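You operate a simulated robot arm through the tools that you are given. There is no shell and no other tool.

The job below is to be done with a simulated two-armed robot. You get a single attempt, and the scene is never put back.

JOB
Clear the green pin, then try the black nut on green and red.
Fine: the gold nut goes back on a grey pin; a nut that slides down the red pin stays there, else back on a grey pin; leave the third nut.

Only the result counts: the job must be done as asked and must still hold three seconds after the hand-in. Knocking over, shifting, dropping, spilling or breaking anything else fails it.

ROBOT AND FRAMES
Two 7-joint arms with fingered hands on one trunk that stands fixed in place. Base frame: the origin is at the foot of the trunk, x ahead of it, y to its left, z up. Lengths are in cm, angles in degrees, forces in N, time in s.
The left shoulder is at [6, 17.7, 97.5], the right one opposite. Each reaches about 100 cm from its shoulder. Payload 4 kg a hand.
The TCP of each hand is the grasp point between the finger pads, 3.7 cm short of the fingertips. In the tool frame z runs along the fingers and y along their closing line. The gripper opens to 12.4 cm; its body begins 4.3 cm behind the TCP. The gripper is a hand of 3 fingers: y runs from the thumb to the fingers, the wrist lies at [-1.5, -10.8, -20.2] in the tool frame, and closing takes about 1.5 s.
Orientation is that of the tool frame in the base frame, as a unit quaternion [x, y, z, w]. With the fingers straight down and the wrist toward the robot, the tool's x, y and z point along [0, 1, 0], [1, 0, 0] and [0, 0, -1] of the base frame.

CONTROLS
- The arms move only by the tool move_arm. It takes "left_targets", "right_targets" or both (then of equal length, played together; a hand with none holds still); each is a list that holds one entry, the list of rows, each a list of 7 numbers: the turn, a rotation vector about the base's x, y, z in degrees, then the shift along the base's x, y, z in cm, then the gripper command, from -1 (shut) to 1 (fully open), values between in proportion. In form: [[[wx, wy, wz, tx, ty, tz, grip], ...]]. A call has 1 to 20 rows; each row shifts and turns the commanded pose from where the row before left it. Each row takes 0.2 s and may step no farther than 5 cm and 8.6 degrees from the row before; otherwise, or with a gripper value out of range, the whole call is refused. A pose out of reach is approached as far as the arm can. The call stops where the force on the tool passes 40 N (or 10 N more than at its start, if that is more) or the arm is blocked; 0.2 s more then pass. The fingers move at their own pace (about 7.2 cm/s each) and stop on an object; they squeeze with about 31 N. The grip force told is the motor's: it shows also when the fingers shut on nothing. Time passes only in rows, and 0.2 s behind the last, so rows that do not move let the fingers close. It gives the time, the measured TCP pose, the force on the tool (base axes), the opening and the grip force at its end, in the units of the frame above (readings bear some noise), with the torque about the TCP (base axes, N m) and any sound that the robot's microphone picked up, and new pictures: "views" is both (left out), scene, wrist or none (wrist: the cameras of the hands that moved).
- Cameras (640 x 400 px; columns grow to the right, rows downward): "scene" is now at [5.46, -0.33, 162.7]; the picture's right is [-0.02, -1.00, 0.00], its down [-0.66, 0.02, -0.75] and it looks along [0.75, -0.02, -0.66] (base axes); focal length 315 px, centre (320, 200). "left" rides on the left gripper at [-6.4, -7.6, -13.7] in its tool frame; the picture's right is [-0.84, -0.26, 0.48], its down [0.48, -0.76, 0.43] and it looks along [0.26, 0.60, 0.76] (tool axes); focal length 256 px, centre (320, 200). "right" rides on the right gripper at [6.4, -7.6, -13.7] in its tool frame; the picture's right is [-0.84, 0.26, -0.48], its down [-0.48, -0.76, 0.43] and it looks along [-0.25, 0.60, 0.76] (tool axes); focal length 256 px, centre (320, 200). There is no depth. A picture from a camera that has moved, and an enlarged one, comes with that camera's place and axes in the base frame and with its lens.
- move_column(by): slides the trunk up (or, below 0, down) by that many cm; the arms and the scene camera ride with it, the base frame stays. It gives what a move gives, with no picture.
- set_grasp(shape, hand): the hand has 3 fingers and takes this shape, open, in about a second: jaw (thumb against the fingers, like two jaws); tri (thumb and two fingers); tip (a fingertip pinch); poke (one finger out to press); point (the index stretched); flat (the hand flat); cup (the hand cupped); fist (a fist). The gripper value then closes the fingers along that shape, each until it touches; the sizes above hold for jaw. It gives what a move gives, with no picture.
- head_to(pan, tilt): turns the head with the scene camera to pan (to the left, within 86 degrees either way) and tilt (down, from -29 to 69), counted from straight ahead of the robot. It gives what a move gives, and a new picture of the scene camera.
- close_up(camera, box): a new picture of the part [left, top, right, bottom] of that camera's present view, enlarged. No time passes.
- finish_job(): hands the job in; it is judged then, once.

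Nothing tells you positions but the pictures and the camera data. Unless the task says otherwise, let go and move clear before handing in.

The tools are called as a command line: name --argument value ..., lists and objects as JSON in quotes. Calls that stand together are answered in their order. move_arm: Moves the arms, as the interface text tells. Its arguments: {"type":"object","properties":{"left_targets":{"type":"array"},"right_targets":{"type":"array"},"views":{"type":"string","enum":["both","scene","wrist","none"]}},"required":[]} The other tools are called the same way: move_column (by) moves the trunk up or down; set_grasp (shape, hand) gives the hand a shape; head_to (pan, tilt) turns the head that bears the scene camera; close_up (camera, box) takes an enlarged picture of a part of a camera's view; finish_job () hands the job in.

At the start:

```text
t: 0.0
left_eef_pos: [53.84, 25.05, 114.36]
left_tcp_rot: [0.707, 0.707, 0.0, 0.0]
left_wrist_force: [-0.4, 0.0, 0.4]
left_ft_torque: [-0.01, 0.0, 0.02]
left_finger_gap: 12.36
left_gripper_force: 0.1
left_shape: jaw
right_eef_pos: [63.21, -25.95, 108.23]
right_tcp_rot: [0.707, 0.707, 0.0, -0.001]
right_wrist_force: [0.4, 0.5, 0.6]
right_ft_torque: [-0.01, 0.01, 0.01]
right_finger_gap: 12.35
right_gripper_force: 0.1
right_shape: jaw
trunk travel left (down, up): [-50.0, 9.0]
head pan, tilt (commanded): [-1.4, 41.0]
```

scene: 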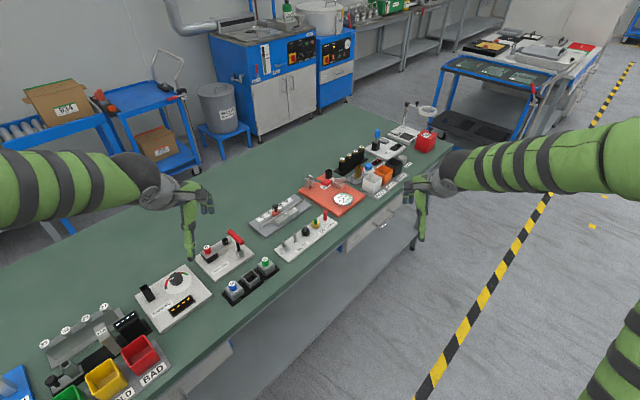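
right: 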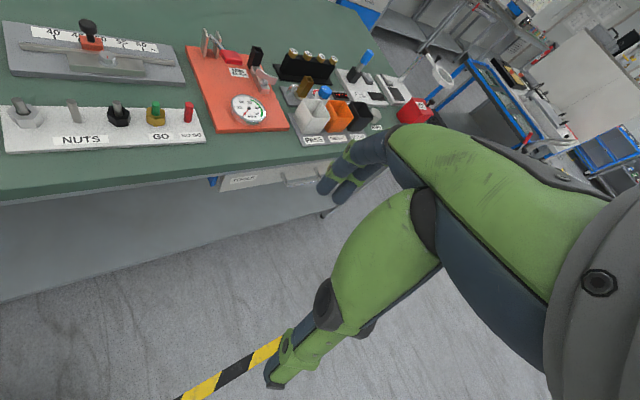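
left: 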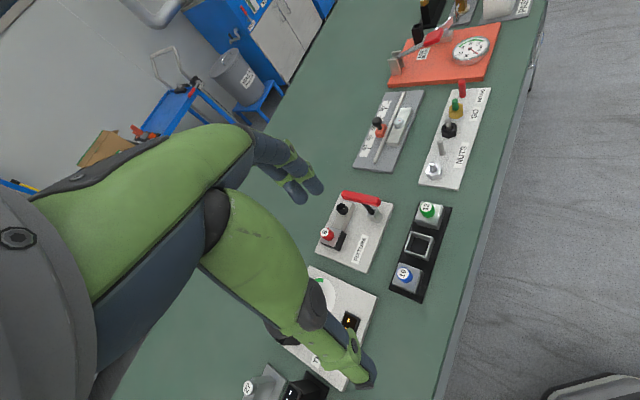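

I see a white board labelled NUTS / GO / NO-GO on the bench: a silver nut, an empty grey pin, a black nut on a grey pin, a gold nut on the green pin, and a bare red pin. I'll enlarge the views to locate the pins precisely.

close_up --camera "scene" --box '[260, 190, 360, 270]'

close_up --camera "right" --box '[0, 80, 220, 180]'

close_up --camera "left" --box '[400, 70, 510, 200]'

```text
5.00 times, centred on (310, 230) of scene
camera zoom: at [5.46, -0.33, 162.7], right [-0.02, -1.0, 0.0], down [-0.66, 0.02, -0.75], along [0.75, -0.02, -0.66], focal length 1576 px, centre (370, 50)
```

zoom: 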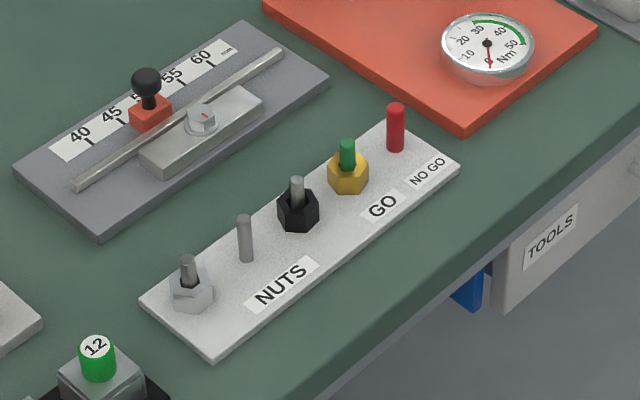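

```text
2.91 times, centred on (110, 130) of right
camera zoom: at [55.51, -19.51, 121.88], right [0.26, -0.84, 0.48], down [-0.76, -0.48, -0.43], along [0.6, -0.25, -0.76], focal length 745 px, centre (931, 404)
```

zoom: 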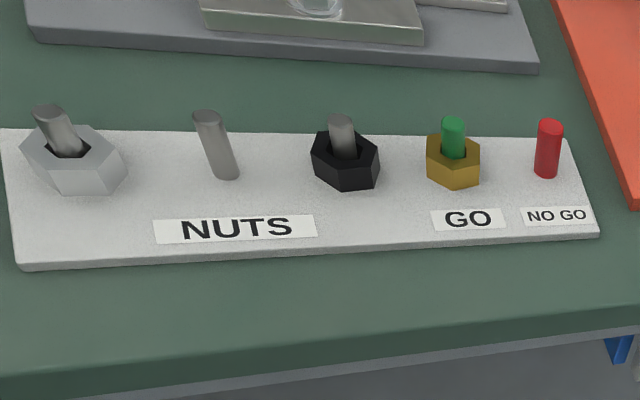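

```text
3.08 times, centred on (455, 135) of left
camera zoom: at [46.18, 18.76, 128.1], right [-0.26, -0.84, -0.48], down [-0.76, 0.48, -0.43], along [0.6, 0.26, -0.76], focal length 788 px, centre (-95, 400)
```

zoom: 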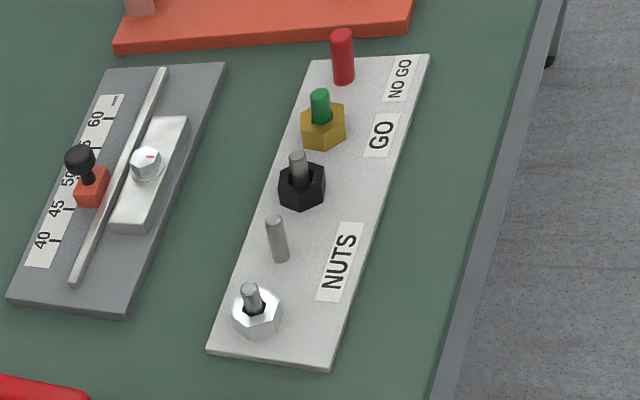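

The board runs at about 45° with pins spaced about 5 cm apart; the green pin is near (84.5, -0.7), red near (88, -4.3), empty grey near (77.7, 6.4), board top around z≈81. I'll bring the right hand above the green pin with a 45° yaw so that the fingers close across the row, and look again.

move_arm --right_targets '[[[0, 0, 7.5, 2.7, 3.1, 0, 0.0], [0, 0, 7.5, 2.7, 3.1, 0, 0.0], [0, 0, 7.5, 2.7, 3.1, 0, 0.0], [0, 0, 7.5, 2.7, 3.1, 0, 0.0], [0, 0, 7.5, 2.7, 3.1, 0, 0.0], [0, 0, 7.5, 2.7, 3.1, 0, 0.0], [0, 0, 0, 2.6, 3.1, -2, 0.0], [0, 0, 0, 2.0, 3.1, -2, 0.0], [0, 0, 0, 0, 0, 0, 0.0]]]'

```text
t: 2.0
left_eef_pos: [53.87, 24.99, 114.56]
left_tcp_rot: [0.707, 0.707, 0.0, 0.0]
left_wrist_force: [1.0, -0.1, 1.1]
left_ft_torque: [0.01, 0.0, 0.0]
left_finger_gap: 12.39
left_gripper_force: 0.1
left_shape: jaw
right_eef_pos: [84.16, -1.0, 104.2]
right_tcp_rot: [0.382, 0.924, 0.0, 0.0]
right_wrist_force: [0.8, -1.5, 0.0]
right_ft_torque: [-0.01, 0.03, -0.02]
right_finger_gap: 6.25
right_gripper_force: 0.1
right_shape: jaw
trunk travel left (down, up): [-50.0, 9.0]
head pan, tilt (commanded): [-1.4, 41.0]
camera scene: at [5.42, -0.36, 162.7], right [-0.02, -1.0, 0.0], down [-0.66, 0.02, -0.75], along [0.75, -0.02, -0.66], focal length 315 px, centre (320, 200)
camera right: at [74.13, -1.87, 117.85], right [0.77, -0.41, 0.48], down [-0.19, -0.88, -0.43], along [0.6, 0.24, -0.76], focal length 256 px, centre (320, 200)
```

scene: 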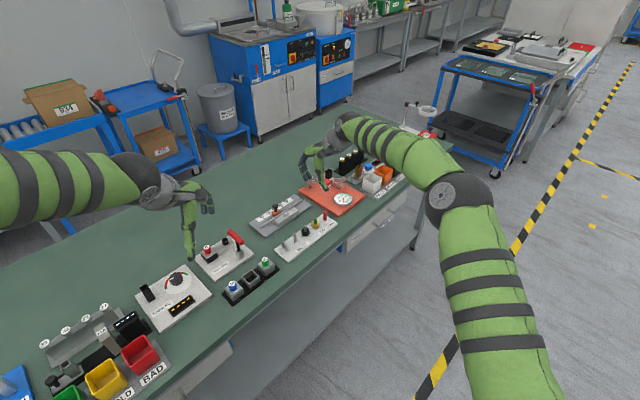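
right: 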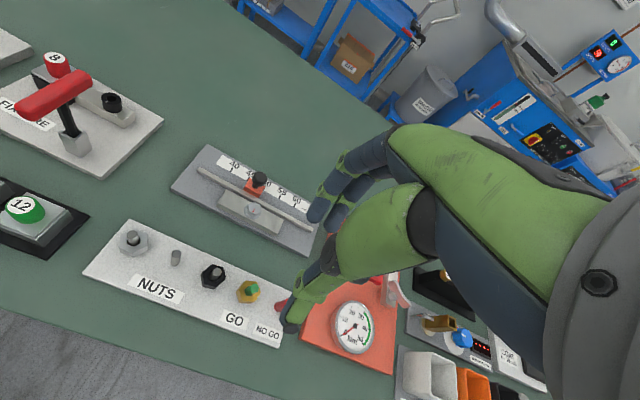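

The hand is above the board with the wrist camera seeing the row. I'll enlarge this view and the scene to measure pins.

close_up --camera "right" --box '[80, 190, 340, 350]'

close_up --camera "scene" --box '[270, 140, 370, 260]'

```text
2.46 times, centred on (210, 270) of right
camera zoom: at [74.13, -1.87, 117.85], right [0.77, -0.41, 0.48], down [-0.19, -0.88, -0.43], along [0.6, 0.24, -0.76], focal length 630 px, centre (591, 28)
```

zoom: 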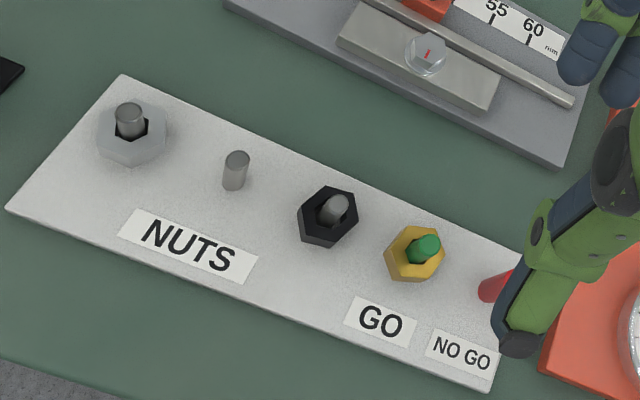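

```text
3.33 times, centred on (320, 200) of scene
camera zoom: at [5.42, -0.36, 162.7], right [-0.02, -1.0, 0.0], down [-0.66, 0.02, -0.75], along [0.75, -0.02, -0.66], focal length 1051 px, centre (320, 200)
```

zoom: 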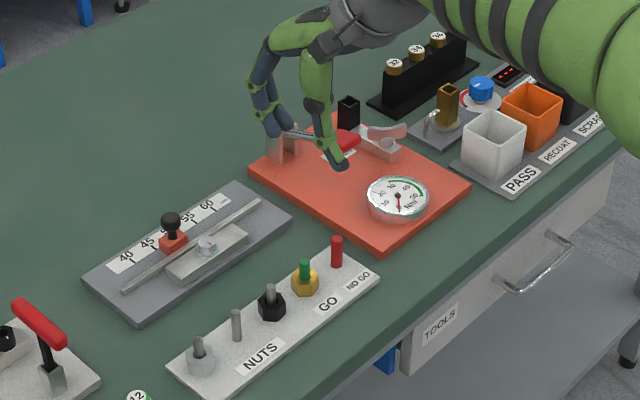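

The geometry fits: pin tops z≈85, board z≈81, green at about (84.8, -0.45), spacing about (3.5, -3.5). I'll come down to just above the green pin and check the alignment.

move_arm --right_targets '[[[0, 0, 0, 0.2, 0.2, -3, 0.0], [0, 0, 0, 0.2, 0.2, -3, 0.0], [0, 0, 0, 0.2, 0.2, -3, 0.0], [0, 0, 0, 0, 0, -2.5, 0.0], [0, 0, 0, 0, 0, 0, 0.0]]]'

```text
t: 3.2
left_eef_pos: [53.9, 25.12, 114.55]
left_tcp_rot: [0.707, 0.707, -0.001, 0.0]
left_wrist_force: [0.1, -0.5, 0.4]
left_ft_torque: [-0.01, 0.0, 0.01]
left_finger_gap: 12.32
left_gripper_force: 0.0
left_shape: jaw
right_eef_pos: [84.55, -0.47, 92.89]
right_tcp_rot: [0.383, 0.924, 0.0, -0.001]
right_wrist_force: [-0.2, -0.4, 0.2]
right_ft_torque: [0.0, 0.01, 0.02]
right_finger_gap: 6.21
right_gripper_force: 0.0
right_shape: jaw
trunk travel left (down, up): [-50.0, 9.0]
head pan, tilt (commanded): [-1.4, 41.0]
camera scene: at [5.45, -0.32, 162.7], right [-0.02, -1.0, 0.0], down [-0.66, 0.02, -0.75], along [0.75, -0.02, -0.66], focal length 315 px, centre (320, 200)
camera right: at [74.57, -1.42, 106.47], right [0.77, -0.41, 0.48], down [-0.2, -0.88, -0.43], along [0.6, 0.24, -0.76], focal length 256 px, centre (320, 200)
```

scene: 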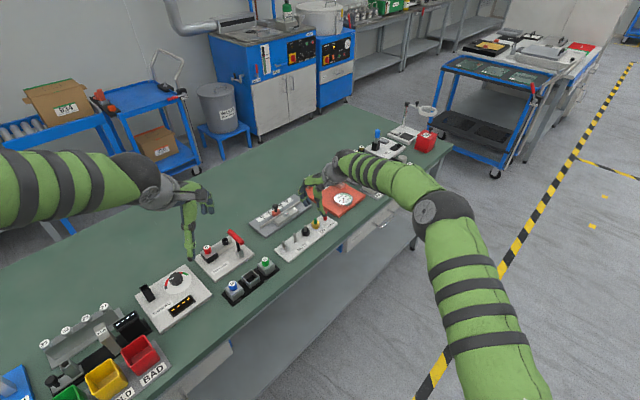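
right: 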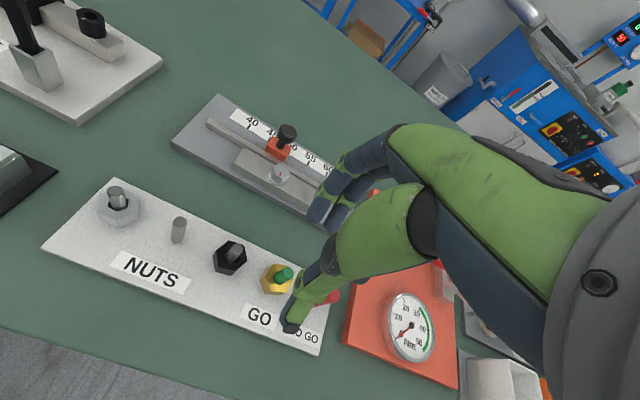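

close_up --camera "right" --box '[160, 180, 380, 340]'

close_up --camera "scene" --box '[270, 150, 370, 250]'

```text
2.50 times, centred on (270, 260) of right
camera zoom: at [74.57, -1.42, 106.47], right [0.77, -0.41, 0.48], down [-0.2, -0.88, -0.43], along [0.6, 0.24, -0.76], focal length 640 px, centre (445, 50)
```

zoom: 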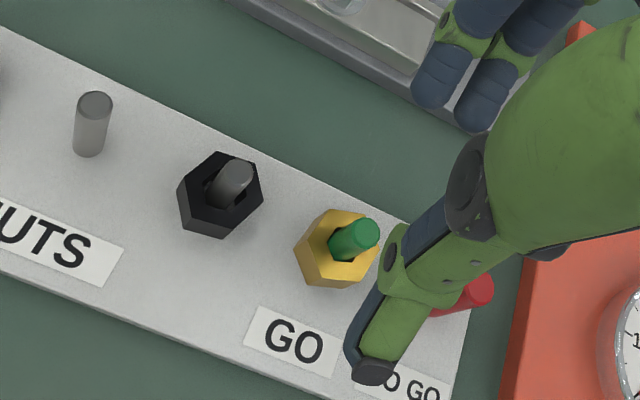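

```text
4.00 times, centred on (320, 200) of scene
camera zoom: at [5.45, -0.32, 162.7], right [-0.02, -1.0, 0.0], down [-0.66, 0.02, -0.75], along [0.75, -0.02, -0.66], focal length 1261 px, centre (320, 200)
```

zoom: 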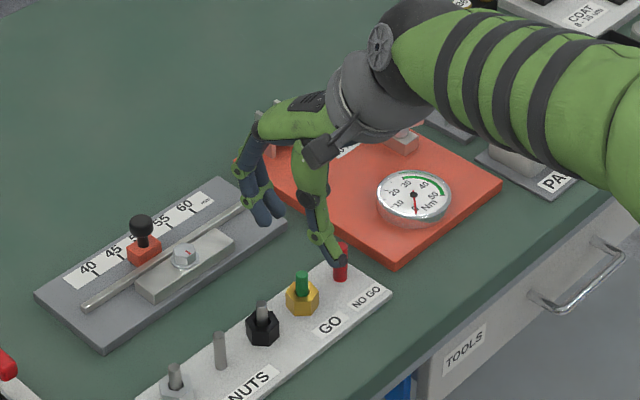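

The green pin top lies about 0.2 cm off the hand's axis. I'll correct by that and go down in stages, fingers straddling the gold nut.

move_arm --right_targets '[[[0, 0, 0, 0.19, 0.12, 0, 0.0], [0, 0, 0, 0, 0, -1.5, 0.0], [0, 0, 0, 0, 0, -1.5, 0.0], [0, 0, 0, 0, 0, -1.5, 0.0], [0, 0, 0, 0, 0, -1.3, 0.0], [0, 0, 0, 0, 0, 0, 0.0]]]'

close_up --camera "right" --box '[200, 160, 420, 340]'

close_up --camera "scene" --box '[290, 180, 350, 250]'

```text
t: 4.6
left_eef_pos: [53.79, 25.0, 114.45]
left_tcp_rot: [0.707, 0.707, 0.0, 0.001]
left_wrist_force: [-0.1, 0.2, 0.6]
left_ft_torque: [0.02, -0.01, -0.02]
left_finger_gap: 12.34
left_gripper_force: 0.2
left_shape: jaw
right_eef_pos: [84.83, -0.41, 86.91]
right_tcp_rot: [0.383, 0.924, 0.0, -0.001]
right_wrist_force: [0.3, 0.7, 0.0]
right_ft_torque: [0.05, 0.04, 0.01]
right_finger_gap: 6.24
right_gripper_force: 0.0
right_shape: jaw
trunk travel left (down, up): [-50.0, 9.0]
head pan, tilt (commanded): [-1.4, 41.0]
camera scene: at [5.46, -0.32, 162.7], right [-0.02, -1.0, 0.0], down [-0.66, 0.02, -0.75], along [0.75, -0.02, -0.66], focal length 315 px, centre (320, 200)
camera right: at [74.78, -1.23, 100.53], right [0.77, -0.41, 0.48], down [-0.2, -0.88, -0.43], along [0.6, 0.24, -0.76], focal length 256 px, centre (320, 200)
```

scene: 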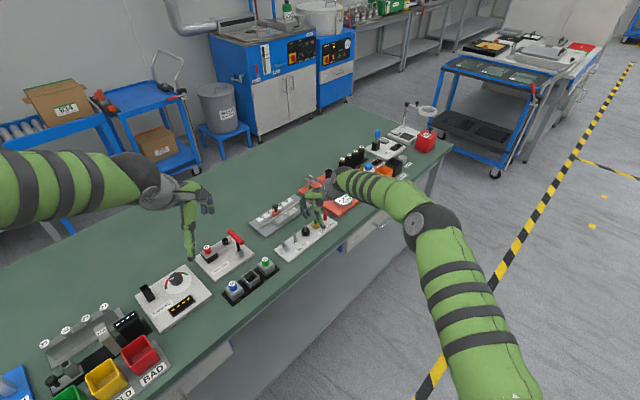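
right: 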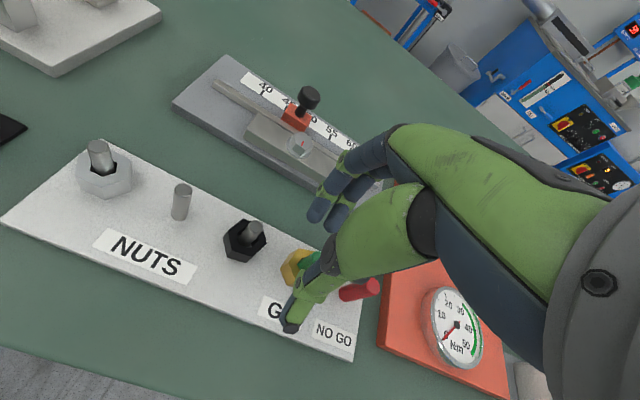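

```text
2.22 times, centred on (310, 250) of right
camera zoom: at [74.78, -1.23, 100.53], right [0.77, -0.41, 0.48], down [-0.2, -0.88, -0.43], along [0.6, 0.24, -0.76], focal length 569 px, centre (342, 89)
```

zoom: 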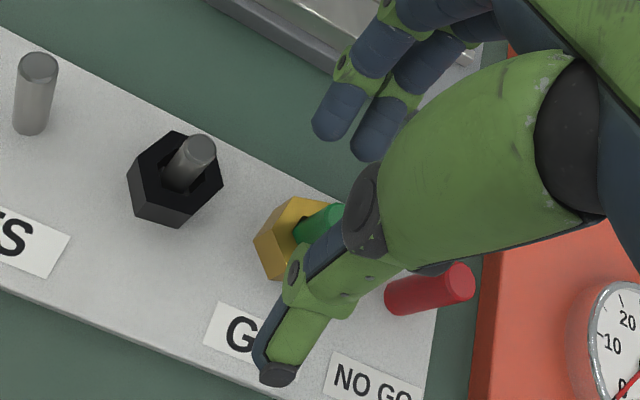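

```text
5.71 times, centred on (320, 215) of scene
camera zoom: at [5.46, -0.32, 162.7], right [-0.02, -1.0, 0.0], down [-0.66, 0.02, -0.75], along [0.75, -0.02, -0.66], focal length 1801 px, centre (320, 114)
```

zoom: 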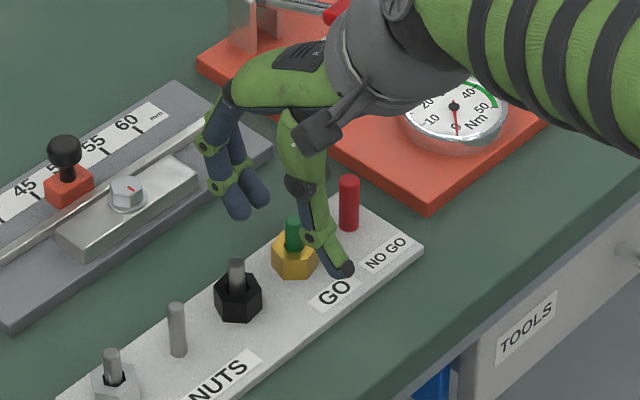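

The fingers straddle the gold nut well and clear its neighbours. I'll go down the last 1.7 cm and close.

move_arm --right_targets '[[[0, 0, 0, 0, 0, -0.9, 0.0], [0, 0, 0, 0, 0, -0.8, 0.0], [0, 0, 0, 0, 0, 0, 0.0], [0, 0, 0, 0, 0, 0, -0.5], [0, 0, 0, 0, 0, 0, -1], [0, 0, 0, 0, 0, 0, -1], [0, 0, 0, 0, 0, 0, -1], [0, 0, 0, 0, 0, 0, -1]]]'

close_up --camera "right" --box '[200, 160, 420, 340]'

close_up --camera "scene" --box '[290, 180, 350, 250]'

```text
t: 6.4
left_eef_pos: [53.78, 25.05, 114.55]
left_tcp_rot: [0.707, 0.707, 0.0, 0.001]
left_wrist_force: [-0.4, -0.2, -0.2]
left_ft_torque: [-0.02, -0.01, 0.0]
left_finger_gap: 12.38
left_gripper_force: 0.1
left_shape: jaw
right_eef_pos: [84.58, -0.27, 85.29]
right_tcp_rot: [0.382, 0.924, 0.0, 0.0]
right_wrist_force: [-8.4, 0.1, 0.3]
right_ft_torque: [0.11, 0.11, -0.01]
right_finger_gap: 2.3
right_gripper_force: 30.5
right_shape: jaw
trunk travel left (down, up): [-50.0, 9.0]
head pan, tilt (commanded): [-1.4, 41.0]
camera scene: at [5.38, -0.32, 162.7], right [-0.02, -1.0, 0.0], down [-0.66, 0.02, -0.75], along [0.75, -0.02, -0.66], focal length 315 px, centre (320, 200)
camera right: at [74.68, -1.19, 98.93], right [0.77, -0.41, 0.48], down [-0.2, -0.88, -0.43], along [0.6, 0.24, -0.76], focal length 256 px, centre (320, 200)
```

scene: 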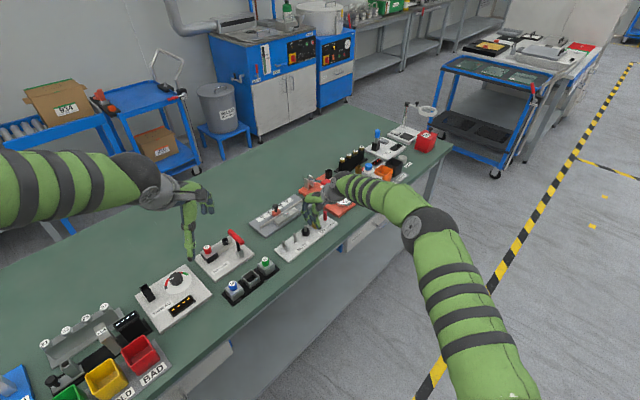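
right: 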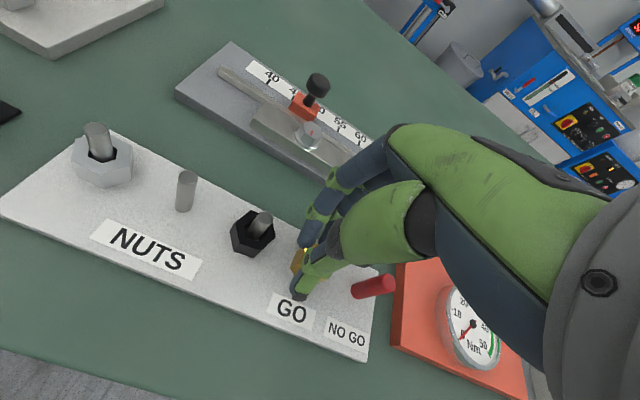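

```text
2.22 times, centred on (310, 250) of right
camera zoom: at [74.68, -1.19, 98.93], right [0.77, -0.41, 0.48], down [-0.2, -0.88, -0.43], along [0.6, 0.24, -0.76], focal length 569 px, centre (342, 89)
```

zoom: 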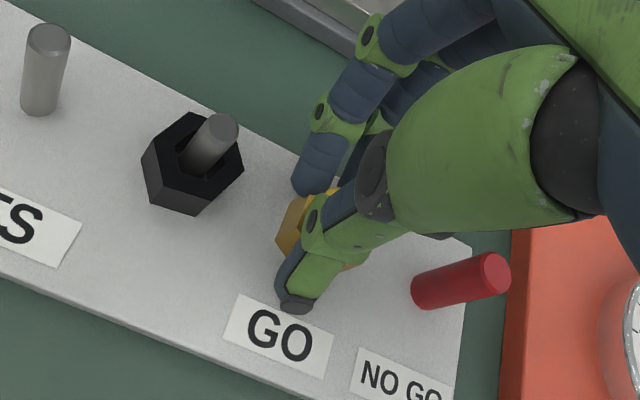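

```text
5.71 times, centred on (320, 215) of scene
camera zoom: at [5.38, -0.32, 162.7], right [-0.02, -1.0, 0.0], down [-0.66, 0.02, -0.75], along [0.75, -0.02, -0.66], focal length 1801 px, centre (320, 114)
```

zoom: 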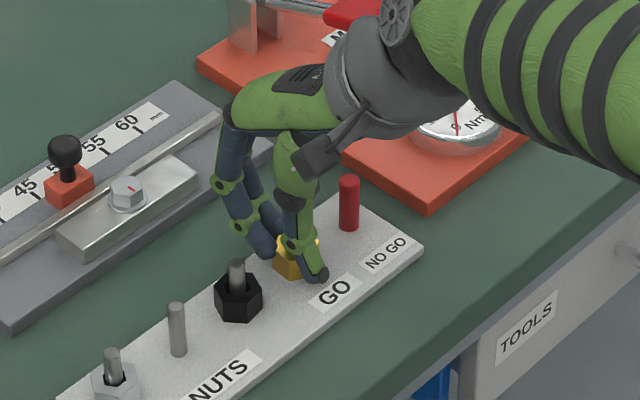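

The gold nut is gripped (gap 2.3 cm, 30 N). I'll relax the sideways load by shifting the commanded pose slightly, and then lift straight up clear of the pins.

move_arm --right_targets '[[[0, 0, 0, -0.1, 0.08, 0, -1], [0, 0, 0, -0.12, 0.08, 0, -1], [0, 0, 0, 0, 0, 0, -1]]]' --views "none"

```text
t: 7.2
left_eef_pos: [53.8, 25.06, 114.4]
left_tcp_rot: [0.707, 0.708, 0.001, 0.0]
left_wrist_force: [0.1, -0.6, -0.3]
left_ft_torque: [0.02, -0.01, -0.03]
left_finger_gap: 12.39
left_gripper_force: 0.0
left_shape: jaw
right_eef_pos: [84.45, -0.39, 85.27]
right_tcp_rot: [0.383, 0.924, -0.001, 0.0]
right_wrist_force: [-2.4, -1.2, -0.8]
right_ft_torque: [0.06, -0.06, 0.01]
right_finger_gap: 2.24
right_gripper_force: 30.9
right_shape: jaw
trunk travel left (down, up): [-50.0, 9.0]
head pan, tilt (commanded): [-1.4, 41.0]
```

The sideways load has fallen to about 2 N. Now I'll lift.

move_arm --right_targets '[[[0, 0, 0, 0, 0, -0.0, -1], [0, 0, 0, 0, 0, 1.0, -1], [0, 0, 0, 0, 0, 1.5, -1], [0, 0, 0, 0, 0, 1.5, -1], [0, 0, 0, 0, 0, 1.5, -1], [0, 0, 0, 0, 0, 1.0, -1], [0, 0, 0, 0, 0, 0, -1]]]'

close_up --camera "right" --box '[160, 160, 400, 340]'

close_up --camera "scene" --box '[290, 180, 350, 250]'

close_up --camera "left" --box '[400, 50, 510, 200]'

```text
t: 8.8
left_eef_pos: [53.79, 24.94, 114.51]
left_tcp_rot: [0.707, 0.707, 0.0, 0.0]
left_wrist_force: [-0.9, -0.5, -0.2]
left_ft_torque: [-0.01, -0.01, -0.02]
left_finger_gap: 12.36
left_gripper_force: 0.1
left_shape: jaw
right_eef_pos: [84.54, -0.34, 91.69]
right_tcp_rot: [0.383, 0.924, 0.0, 0.0]
right_wrist_force: [0.1, -0.3, -1.0]
right_ft_torque: [0.04, 0.01, -0.01]
right_finger_gap: 2.09
right_gripper_force: 31.0
right_shape: jaw
trunk travel left (down, up): [-50.0, 9.0]
head pan, tilt (commanded): [-1.4, 41.0]
camera scene: at [5.47, -0.33, 162.7], right [-0.02, -1.0, 0.0], down [-0.66, 0.02, -0.75], along [0.75, -0.02, -0.66], focal length 315 px, centre (320, 200)
camera right: at [74.62, -1.11, 105.38], right [0.77, -0.41, 0.48], down [-0.2, -0.88, -0.43], along [0.6, 0.24, -0.76], focal length 256 px, centre (320, 200)
```

scene: 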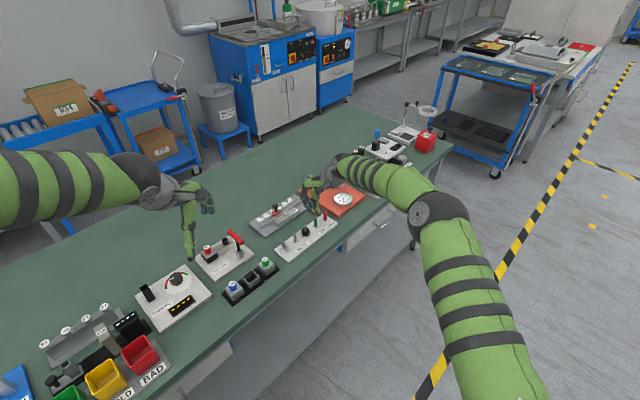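
right: 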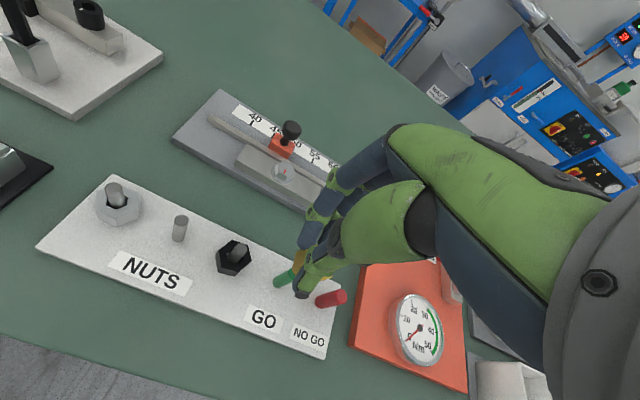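

```text
2.22 times, centred on (280, 250) of right
camera zoom: at [74.62, -1.11, 105.38], right [0.77, -0.41, 0.48], down [-0.2, -0.88, -0.43], along [0.6, 0.24, -0.76], focal length 569 px, centre (409, 89)
```

zoom: 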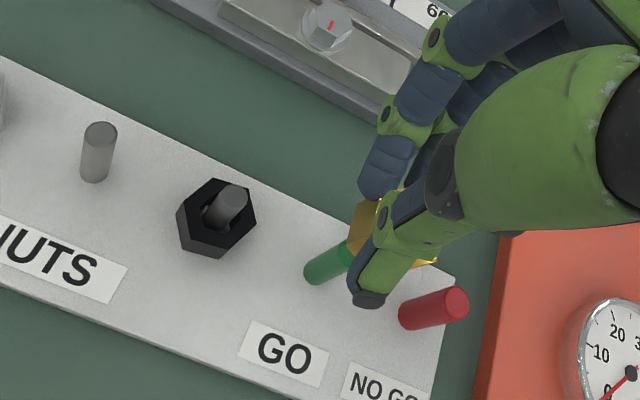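

```text
5.71 times, centred on (320, 215) of scene
camera zoom: at [5.47, -0.33, 162.7], right [-0.02, -1.0, 0.0], down [-0.66, 0.02, -0.75], along [0.75, -0.02, -0.66], focal length 1801 px, centre (320, 114)
```

zoom: 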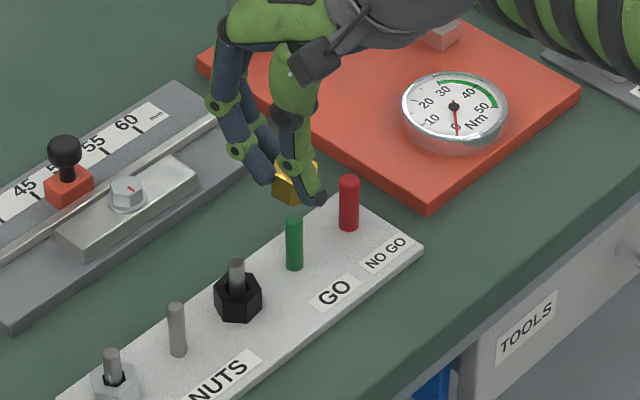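

```text
2.67 times, centred on (455, 125) of left
camera zoom: at [46.2, 18.76, 128.09], right [-0.26, -0.84, -0.48], down [-0.76, 0.48, -0.43], along [0.6, 0.26, -0.76], focal length 683 px, centre (-40, 400)
```

zoom: 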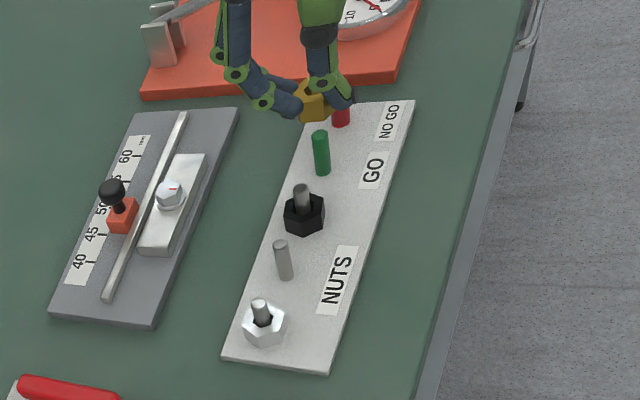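

The gold nut is off the green pin. I'll look closer at how it sits in the fingers.

close_up --camera "scene" --box '[305, 195, 335, 225]'

close_up --camera "left" --box '[490, 70, 540, 120]'

close_up --camera "right" --box '[270, 210, 370, 310]'

```text
13.33 times, centred on (320, 210) of scene
camera zoom: at [5.47, -0.33, 162.7], right [-0.02, -1.0, 0.0], down [-0.66, 0.02, -0.75], along [0.75, -0.02, -0.66], focal length 4203 px, centre (320, 67)
```

zoom: 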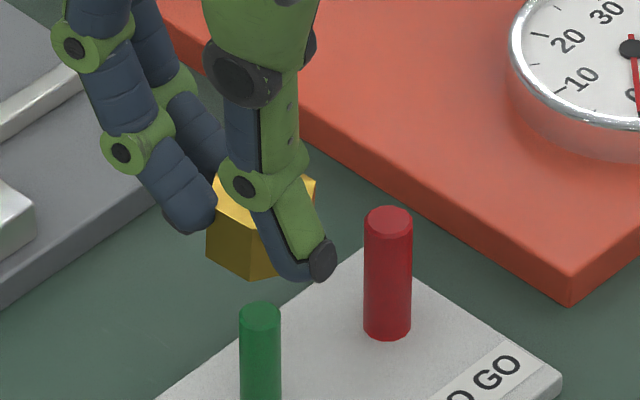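

```text
8.00 times, centred on (515, 95) of left
camera zoom: at [46.2, 18.76, 128.09], right [-0.26, -0.84, -0.48], down [-0.76, 0.48, -0.43], along [0.6, 0.26, -0.76], focal length 2048 px, centre (-1240, 1040)
```

zoom: 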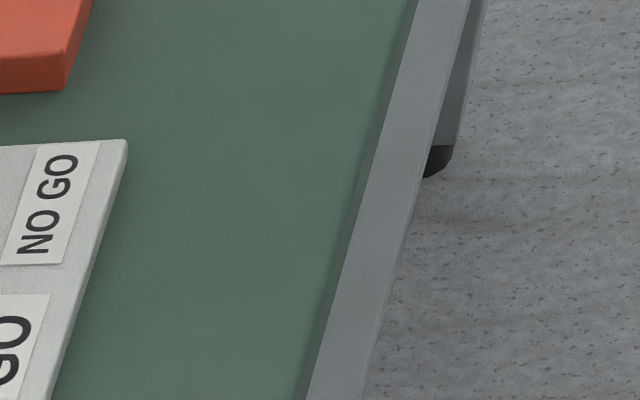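

```text
4.00 times, centred on (320, 260) of right
camera zoom: at [74.62, -1.11, 105.38], right [0.77, -0.41, 0.48], down [-0.2, -0.88, -0.43], along [0.6, 0.24, -0.76], focal length 1024 px, centre (320, -40)
```

zoom: 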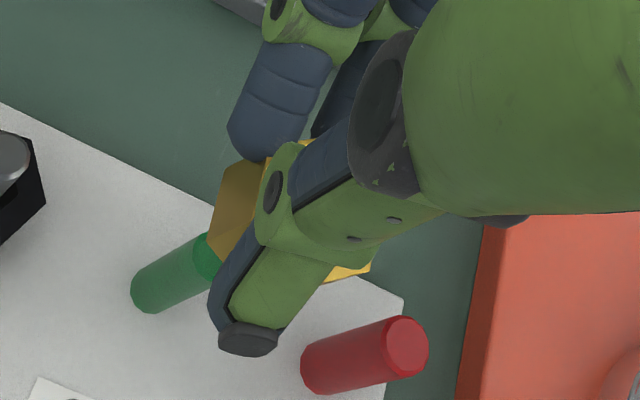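

close_up --camera "scene" --box '[312, 200, 326, 214]'

close_up --camera "left" --box '[440, 70, 480, 110]'

close_up --camera "right" --box '[280, 230, 340, 290]'

```text
16.00 times, centred on (319, 207) of scene
camera zoom: at [5.47, -0.33, 162.7], right [-0.02, -1.0, 0.0], down [-0.66, 0.02, -0.75], along [0.75, -0.02, -0.66], focal length 5043 px, centre (336, 88)
```

zoom: 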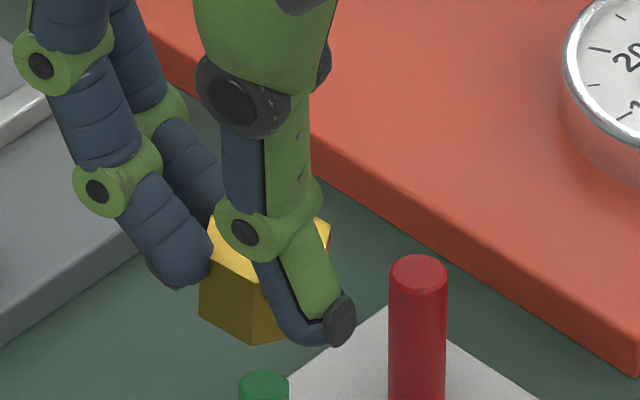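

```text
10.00 times, centred on (460, 90) of left
camera zoom: at [46.2, 18.76, 128.09], right [-0.26, -0.84, -0.48], down [-0.76, 0.48, -0.43], along [0.6, 0.26, -0.76], focal length 2560 px, centre (-1080, 1300)
```

zoom: 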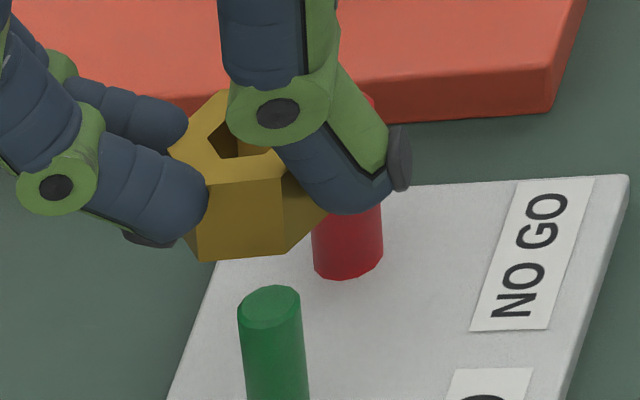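

```text
6.67 times, centred on (310, 260) of right
camera zoom: at [74.62, -1.11, 105.38], right [0.77, -0.41, 0.48], down [-0.2, -0.88, -0.43], along [0.6, 0.24, -0.76], focal length 1707 px, centre (387, -200)
```

zoom: 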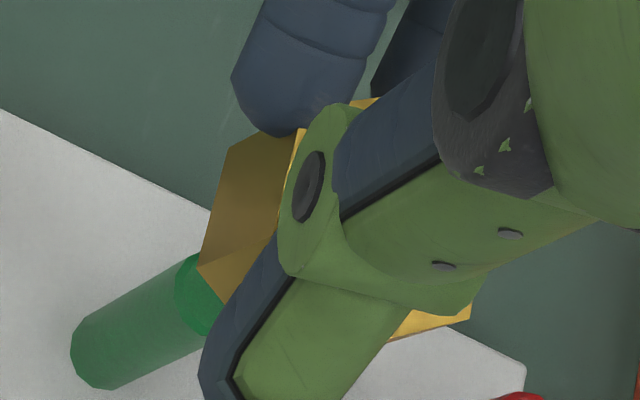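

The nut sits nearly level in the grip. Now I'll carry it over to the empty grey pin, keeping the height, and compare nut and pin in all views.

move_arm --right_targets '[[[0, 0, 0, -1.75, 1.75, 0, -1], [0, 0, 0, -1.75, 1.75, 0, -1], [0, 0, 0, -1.75, 1.75, 0, -1], [0, 0, 0, -1.75, 1.75, 0, -1], [0, 0, 0, 0, 0, 0, -1], [0, 0, 0, 0, 0, 0, -1]]]'

close_up --camera "right" --box '[250, 220, 350, 320]'

close_up --camera "scene" --box '[290, 205, 330, 255]'

close_up --camera "left" --box '[400, 90, 480, 180]'

```text
t: 10.2
left_eef_pos: [53.81, 25.08, 114.52]
left_tcp_rot: [0.707, 0.707, 0.0, 0.0]
left_wrist_force: [0.4, 0.0, 0.2]
left_ft_torque: [0.0, 0.01, 0.0]
left_finger_gap: 12.37
left_gripper_force: 0.0
left_shape: jaw
right_eef_pos: [77.57, 6.9, 91.73]
right_tcp_rot: [0.382, 0.924, 0.0, 0.0]
right_wrist_force: [-0.2, 0.3, -0.8]
right_ft_torque: [0.01, 0.0, 0.0]
right_finger_gap: 2.09
right_gripper_force: 30.6
right_shape: jaw
trunk travel left (down, up): [-50.0, 9.0]
head pan, tilt (commanded): [-1.4, 41.0]
camera scene: at [5.46, -0.32, 162.7], right [-0.02, -1.0, 0.0], down [-0.66, 0.02, -0.75], along [0.75, -0.02, -0.66], focal length 315 px, centre (320, 200)
camera right: at [67.6, 6.03, 105.35], right [0.77, -0.41, 0.48], down [-0.2, -0.88, -0.43], along [0.6, 0.24, -0.76], focal length 256 px, centre (320, 200)
```

scene: 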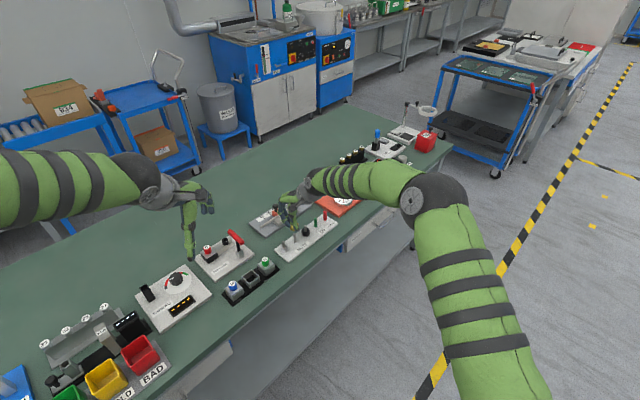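
right: 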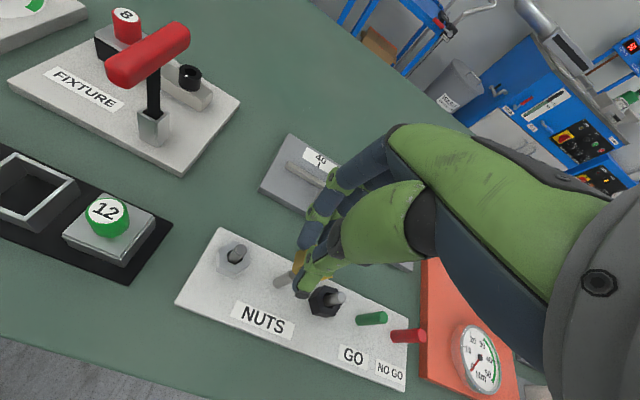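

```text
4.00 times, centred on (300, 270) of right
camera zoom: at [67.6, 6.03, 105.35], right [0.77, -0.41, 0.48], down [-0.2, -0.88, -0.43], along [0.6, 0.24, -0.76], focal length 1024 px, centre (400, -80)
```

zoom: 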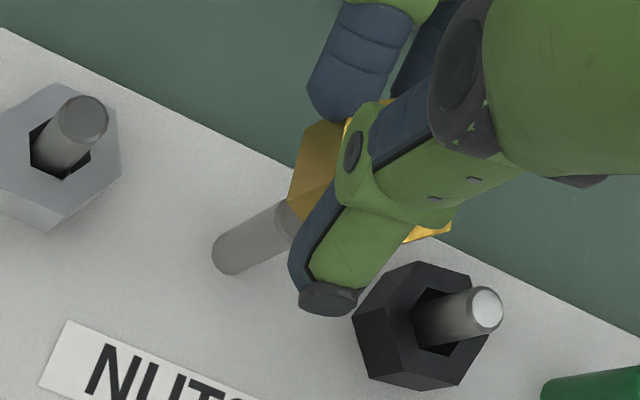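

```text
8.00 times, centred on (310, 230) of scene
camera zoom: at [5.46, -0.32, 162.7], right [-0.02, -1.0, 0.0], down [-0.66, 0.02, -0.75], along [0.75, -0.02, -0.66], focal length 2522 px, centre (400, -40)
```

zoom: 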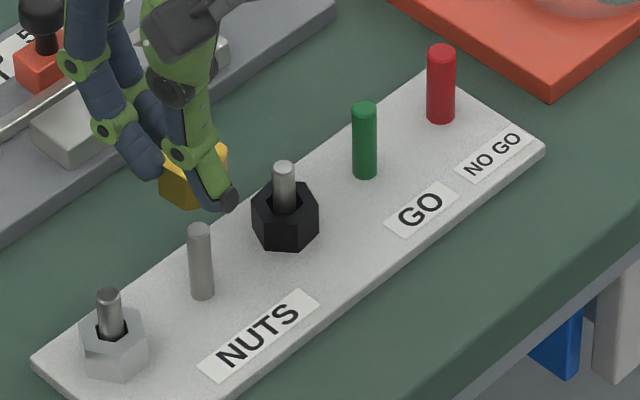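

```text
4.44 times, centred on (440, 135) of left
camera zoom: at [46.19, 18.77, 128.09], right [-0.26, -0.84, -0.48], down [-0.76, 0.48, -0.43], along [0.6, 0.26, -0.76], focal length 1138 px, centre (-213, 489)
```

zoom: 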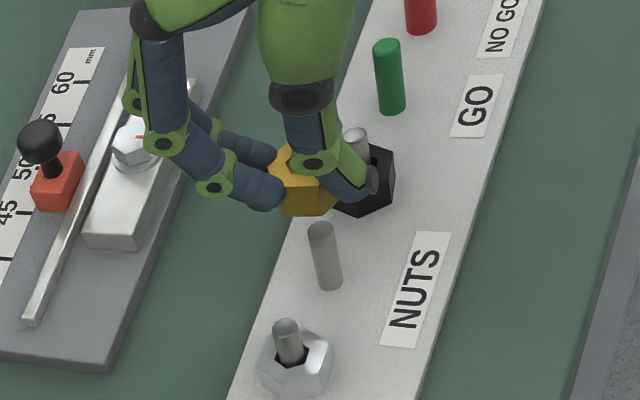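

The pin appears in the wrist picture almost exactly where the green pin was before, so the shift is right to within about 0.07 cm. I'll lower until the nut is just above the pin top, and look again.

move_arm --right_targets '[[[0, 0, 0, 0, -0.05, -0.8, -1], [0, 0, 0, 0, 0, -0.7, -1], [0, 0, 0, 0, 0, -0.5, -1], [0, 0, 0, 0, 0, 0, -1]]]' --views "none"

close_up --camera "left" --box '[435, 105, 475, 145]'

close_up --camera "scene" --box '[295, 215, 320, 240]'

close_up --camera "right" --box '[270, 240, 330, 300]'

```text
t: 11.2
left_eef_pos: [53.8, 25.09, 114.44]
left_tcp_rot: [0.708, 0.706, 0.0, 0.0]
left_wrist_force: [-0.4, -0.2, -0.5]
left_ft_torque: [-0.01, -0.02, -0.01]
left_finger_gap: 12.36
left_gripper_force: 0.1
left_shape: jaw
right_eef_pos: [77.54, 6.69, 89.8]
right_tcp_rot: [0.383, 0.924, 0.0, -0.001]
right_wrist_force: [-0.5, 0.7, -0.8]
right_ft_torque: [-0.03, -0.01, 0.02]
right_finger_gap: 2.07
right_gripper_force: 31.4
right_shape: jaw
trunk travel left (down, up): [-50.0, 9.0]
head pan, tilt (commanded): [-1.4, 41.0]
```

```text
10.00 times, centred on (455, 125) of left
camera zoom: at [46.19, 18.77, 128.09], right [-0.26, -0.84, -0.48], down [-0.76, 0.48, -0.43], along [0.6, 0.26, -0.76], focal length 2560 px, centre (-1030, 950)
```

zoom: 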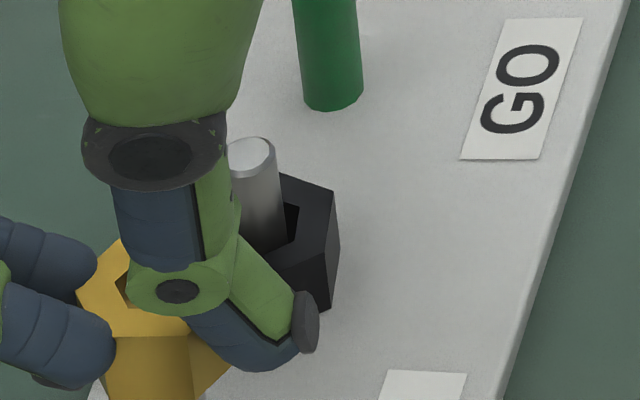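

```text
16.00 times, centred on (308, 228) of scene
camera zoom: at [5.47, -0.32, 162.7], right [-0.02, -1.0, 0.0], down [-0.66, 0.02, -0.75], along [0.75, -0.02, -0.66], focal length 5043 px, centre (520, -240)
```

zoom: 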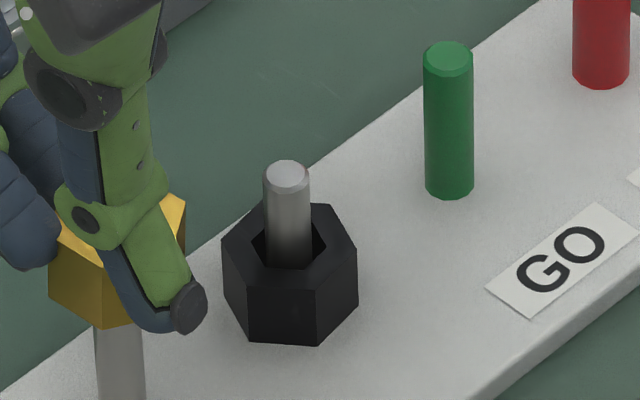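

```text
6.67 times, centred on (300, 270) of right
camera zoom: at [67.55, 5.91, 103.39], right [0.77, -0.41, 0.48], down [-0.2, -0.88, -0.43], along [0.6, 0.24, -0.76], focal length 1707 px, centre (453, -267)
```

zoom: 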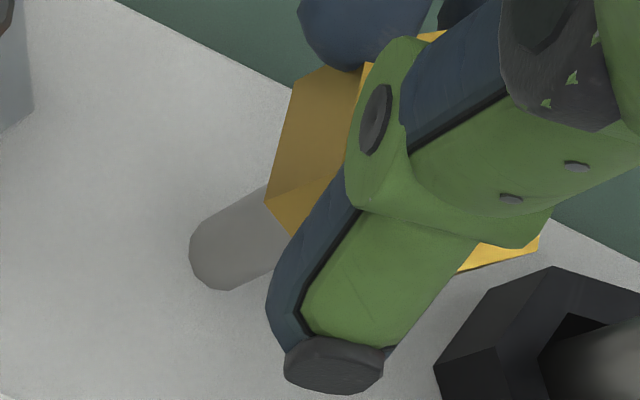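

close_up --camera "left" --box '[430, 120, 465, 155]'

close_up --camera "scene" --box '[292, 222, 312, 242]'

```text
11.43 times, centred on (448, 138) of left
camera zoom: at [46.19, 18.77, 128.09], right [-0.26, -0.84, -0.48], down [-0.76, 0.48, -0.43], along [0.6, 0.26, -0.76], focal length 2926 px, centre (-1137, 914)
```

zoom: 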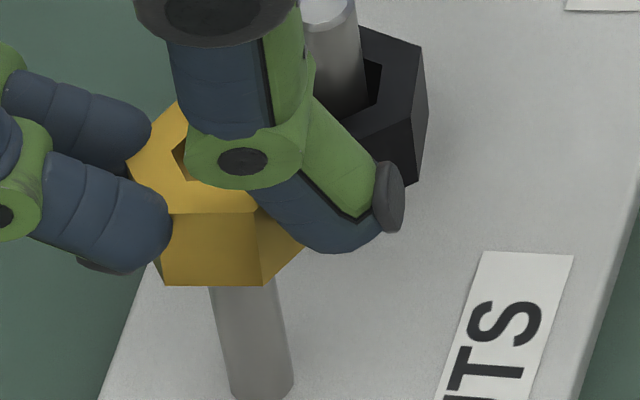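

```text
16.00 times, centred on (302, 232) of scene
camera zoom: at [5.47, -0.32, 162.7], right [-0.02, -1.0, 0.0], down [-0.66, 0.02, -0.75], along [0.75, -0.02, -0.66], focal length 5043 px, centre (608, -312)
```

zoom: 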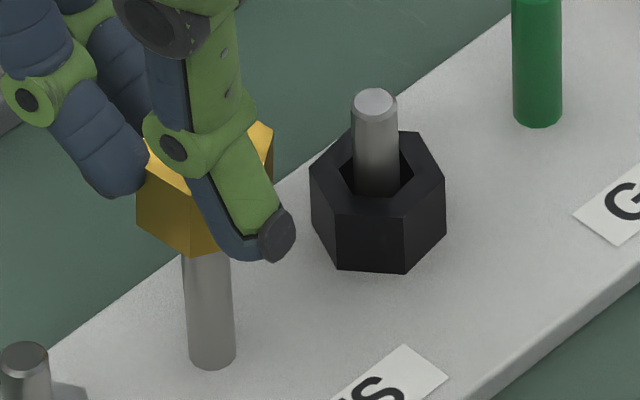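

The gold nut's centre sits within about 0.1 cm of the pin axis in both outside views. I'll shift (+0.04, +0.07) and lower slowly, watching the force.

move_arm --right_targets '[[[0, 0, 0, 0.04, 0.07, 0, -1], [0, 0, 0, 0, 0, -0.2, -1], [0, 0, 0, 0, 0, -0.2, -1], [0, 0, 0, 0, 0, -0.2, -1], [0, 0, 0, 0, 0, -0.2, -1], [0, 0, 0, 0, 0, -0.2, -1], [0, 0, 0, 0, 0, 0, -1]]]' --views "none"

close_up --camera "left" --box '[430, 120, 465, 155]'

close_up --camera "scene" --box '[292, 222, 312, 242]'

```text
t: 12.8
left_eef_pos: [53.6, 24.92, 114.6]
left_tcp_rot: [0.707, 0.707, 0.001, 0.0]
left_wrist_force: [-0.2, -0.1, 0.0]
left_ft_torque: [0.02, -0.01, -0.02]
left_finger_gap: 12.35
left_gripper_force: 0.0
left_shape: jaw
right_eef_pos: [77.62, 6.85, 89.09]
right_tcp_rot: [0.383, 0.924, 0.002, 0.002]
right_wrist_force: [-0.2, 1.7, 27.4]
right_ft_torque: [0.0, -0.05, -0.04]
right_finger_gap: 2.1
right_gripper_force: 30.7
right_shape: jaw
trunk travel left (down, up): [-50.0, 9.0]
head pan, tilt (commanded): [-1.4, 41.0]
```

```text
11.43 times, centred on (448, 138) of left
camera zoom: at [45.98, 18.76, 128.2], right [-0.26, -0.84, -0.48], down [-0.76, 0.48, -0.44], along [0.6, 0.26, -0.76], focal length 2926 px, centre (-1137, 914)
```

zoom: 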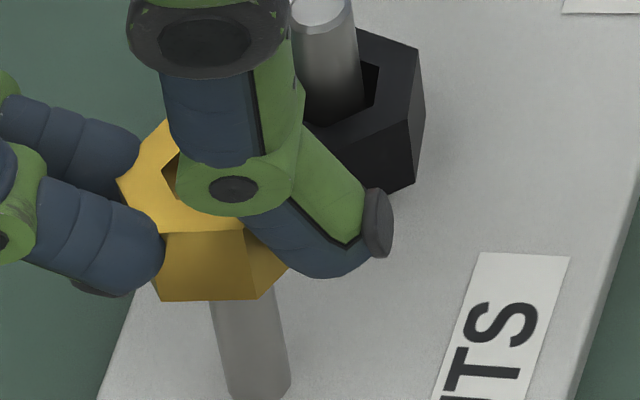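

```text
16.00 times, centred on (302, 232) of scene
camera zoom: at [5.2, -0.33, 162.74], right [-0.02, -1.0, 0.0], down [-0.65, 0.02, -0.76], along [0.76, -0.02, -0.66], focal length 5043 px, centre (608, -312)
```

zoom: 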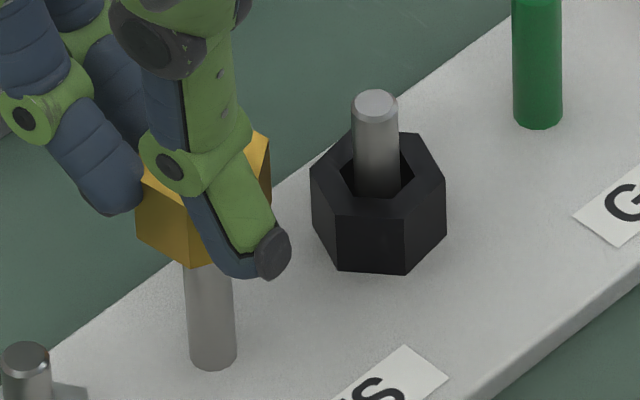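

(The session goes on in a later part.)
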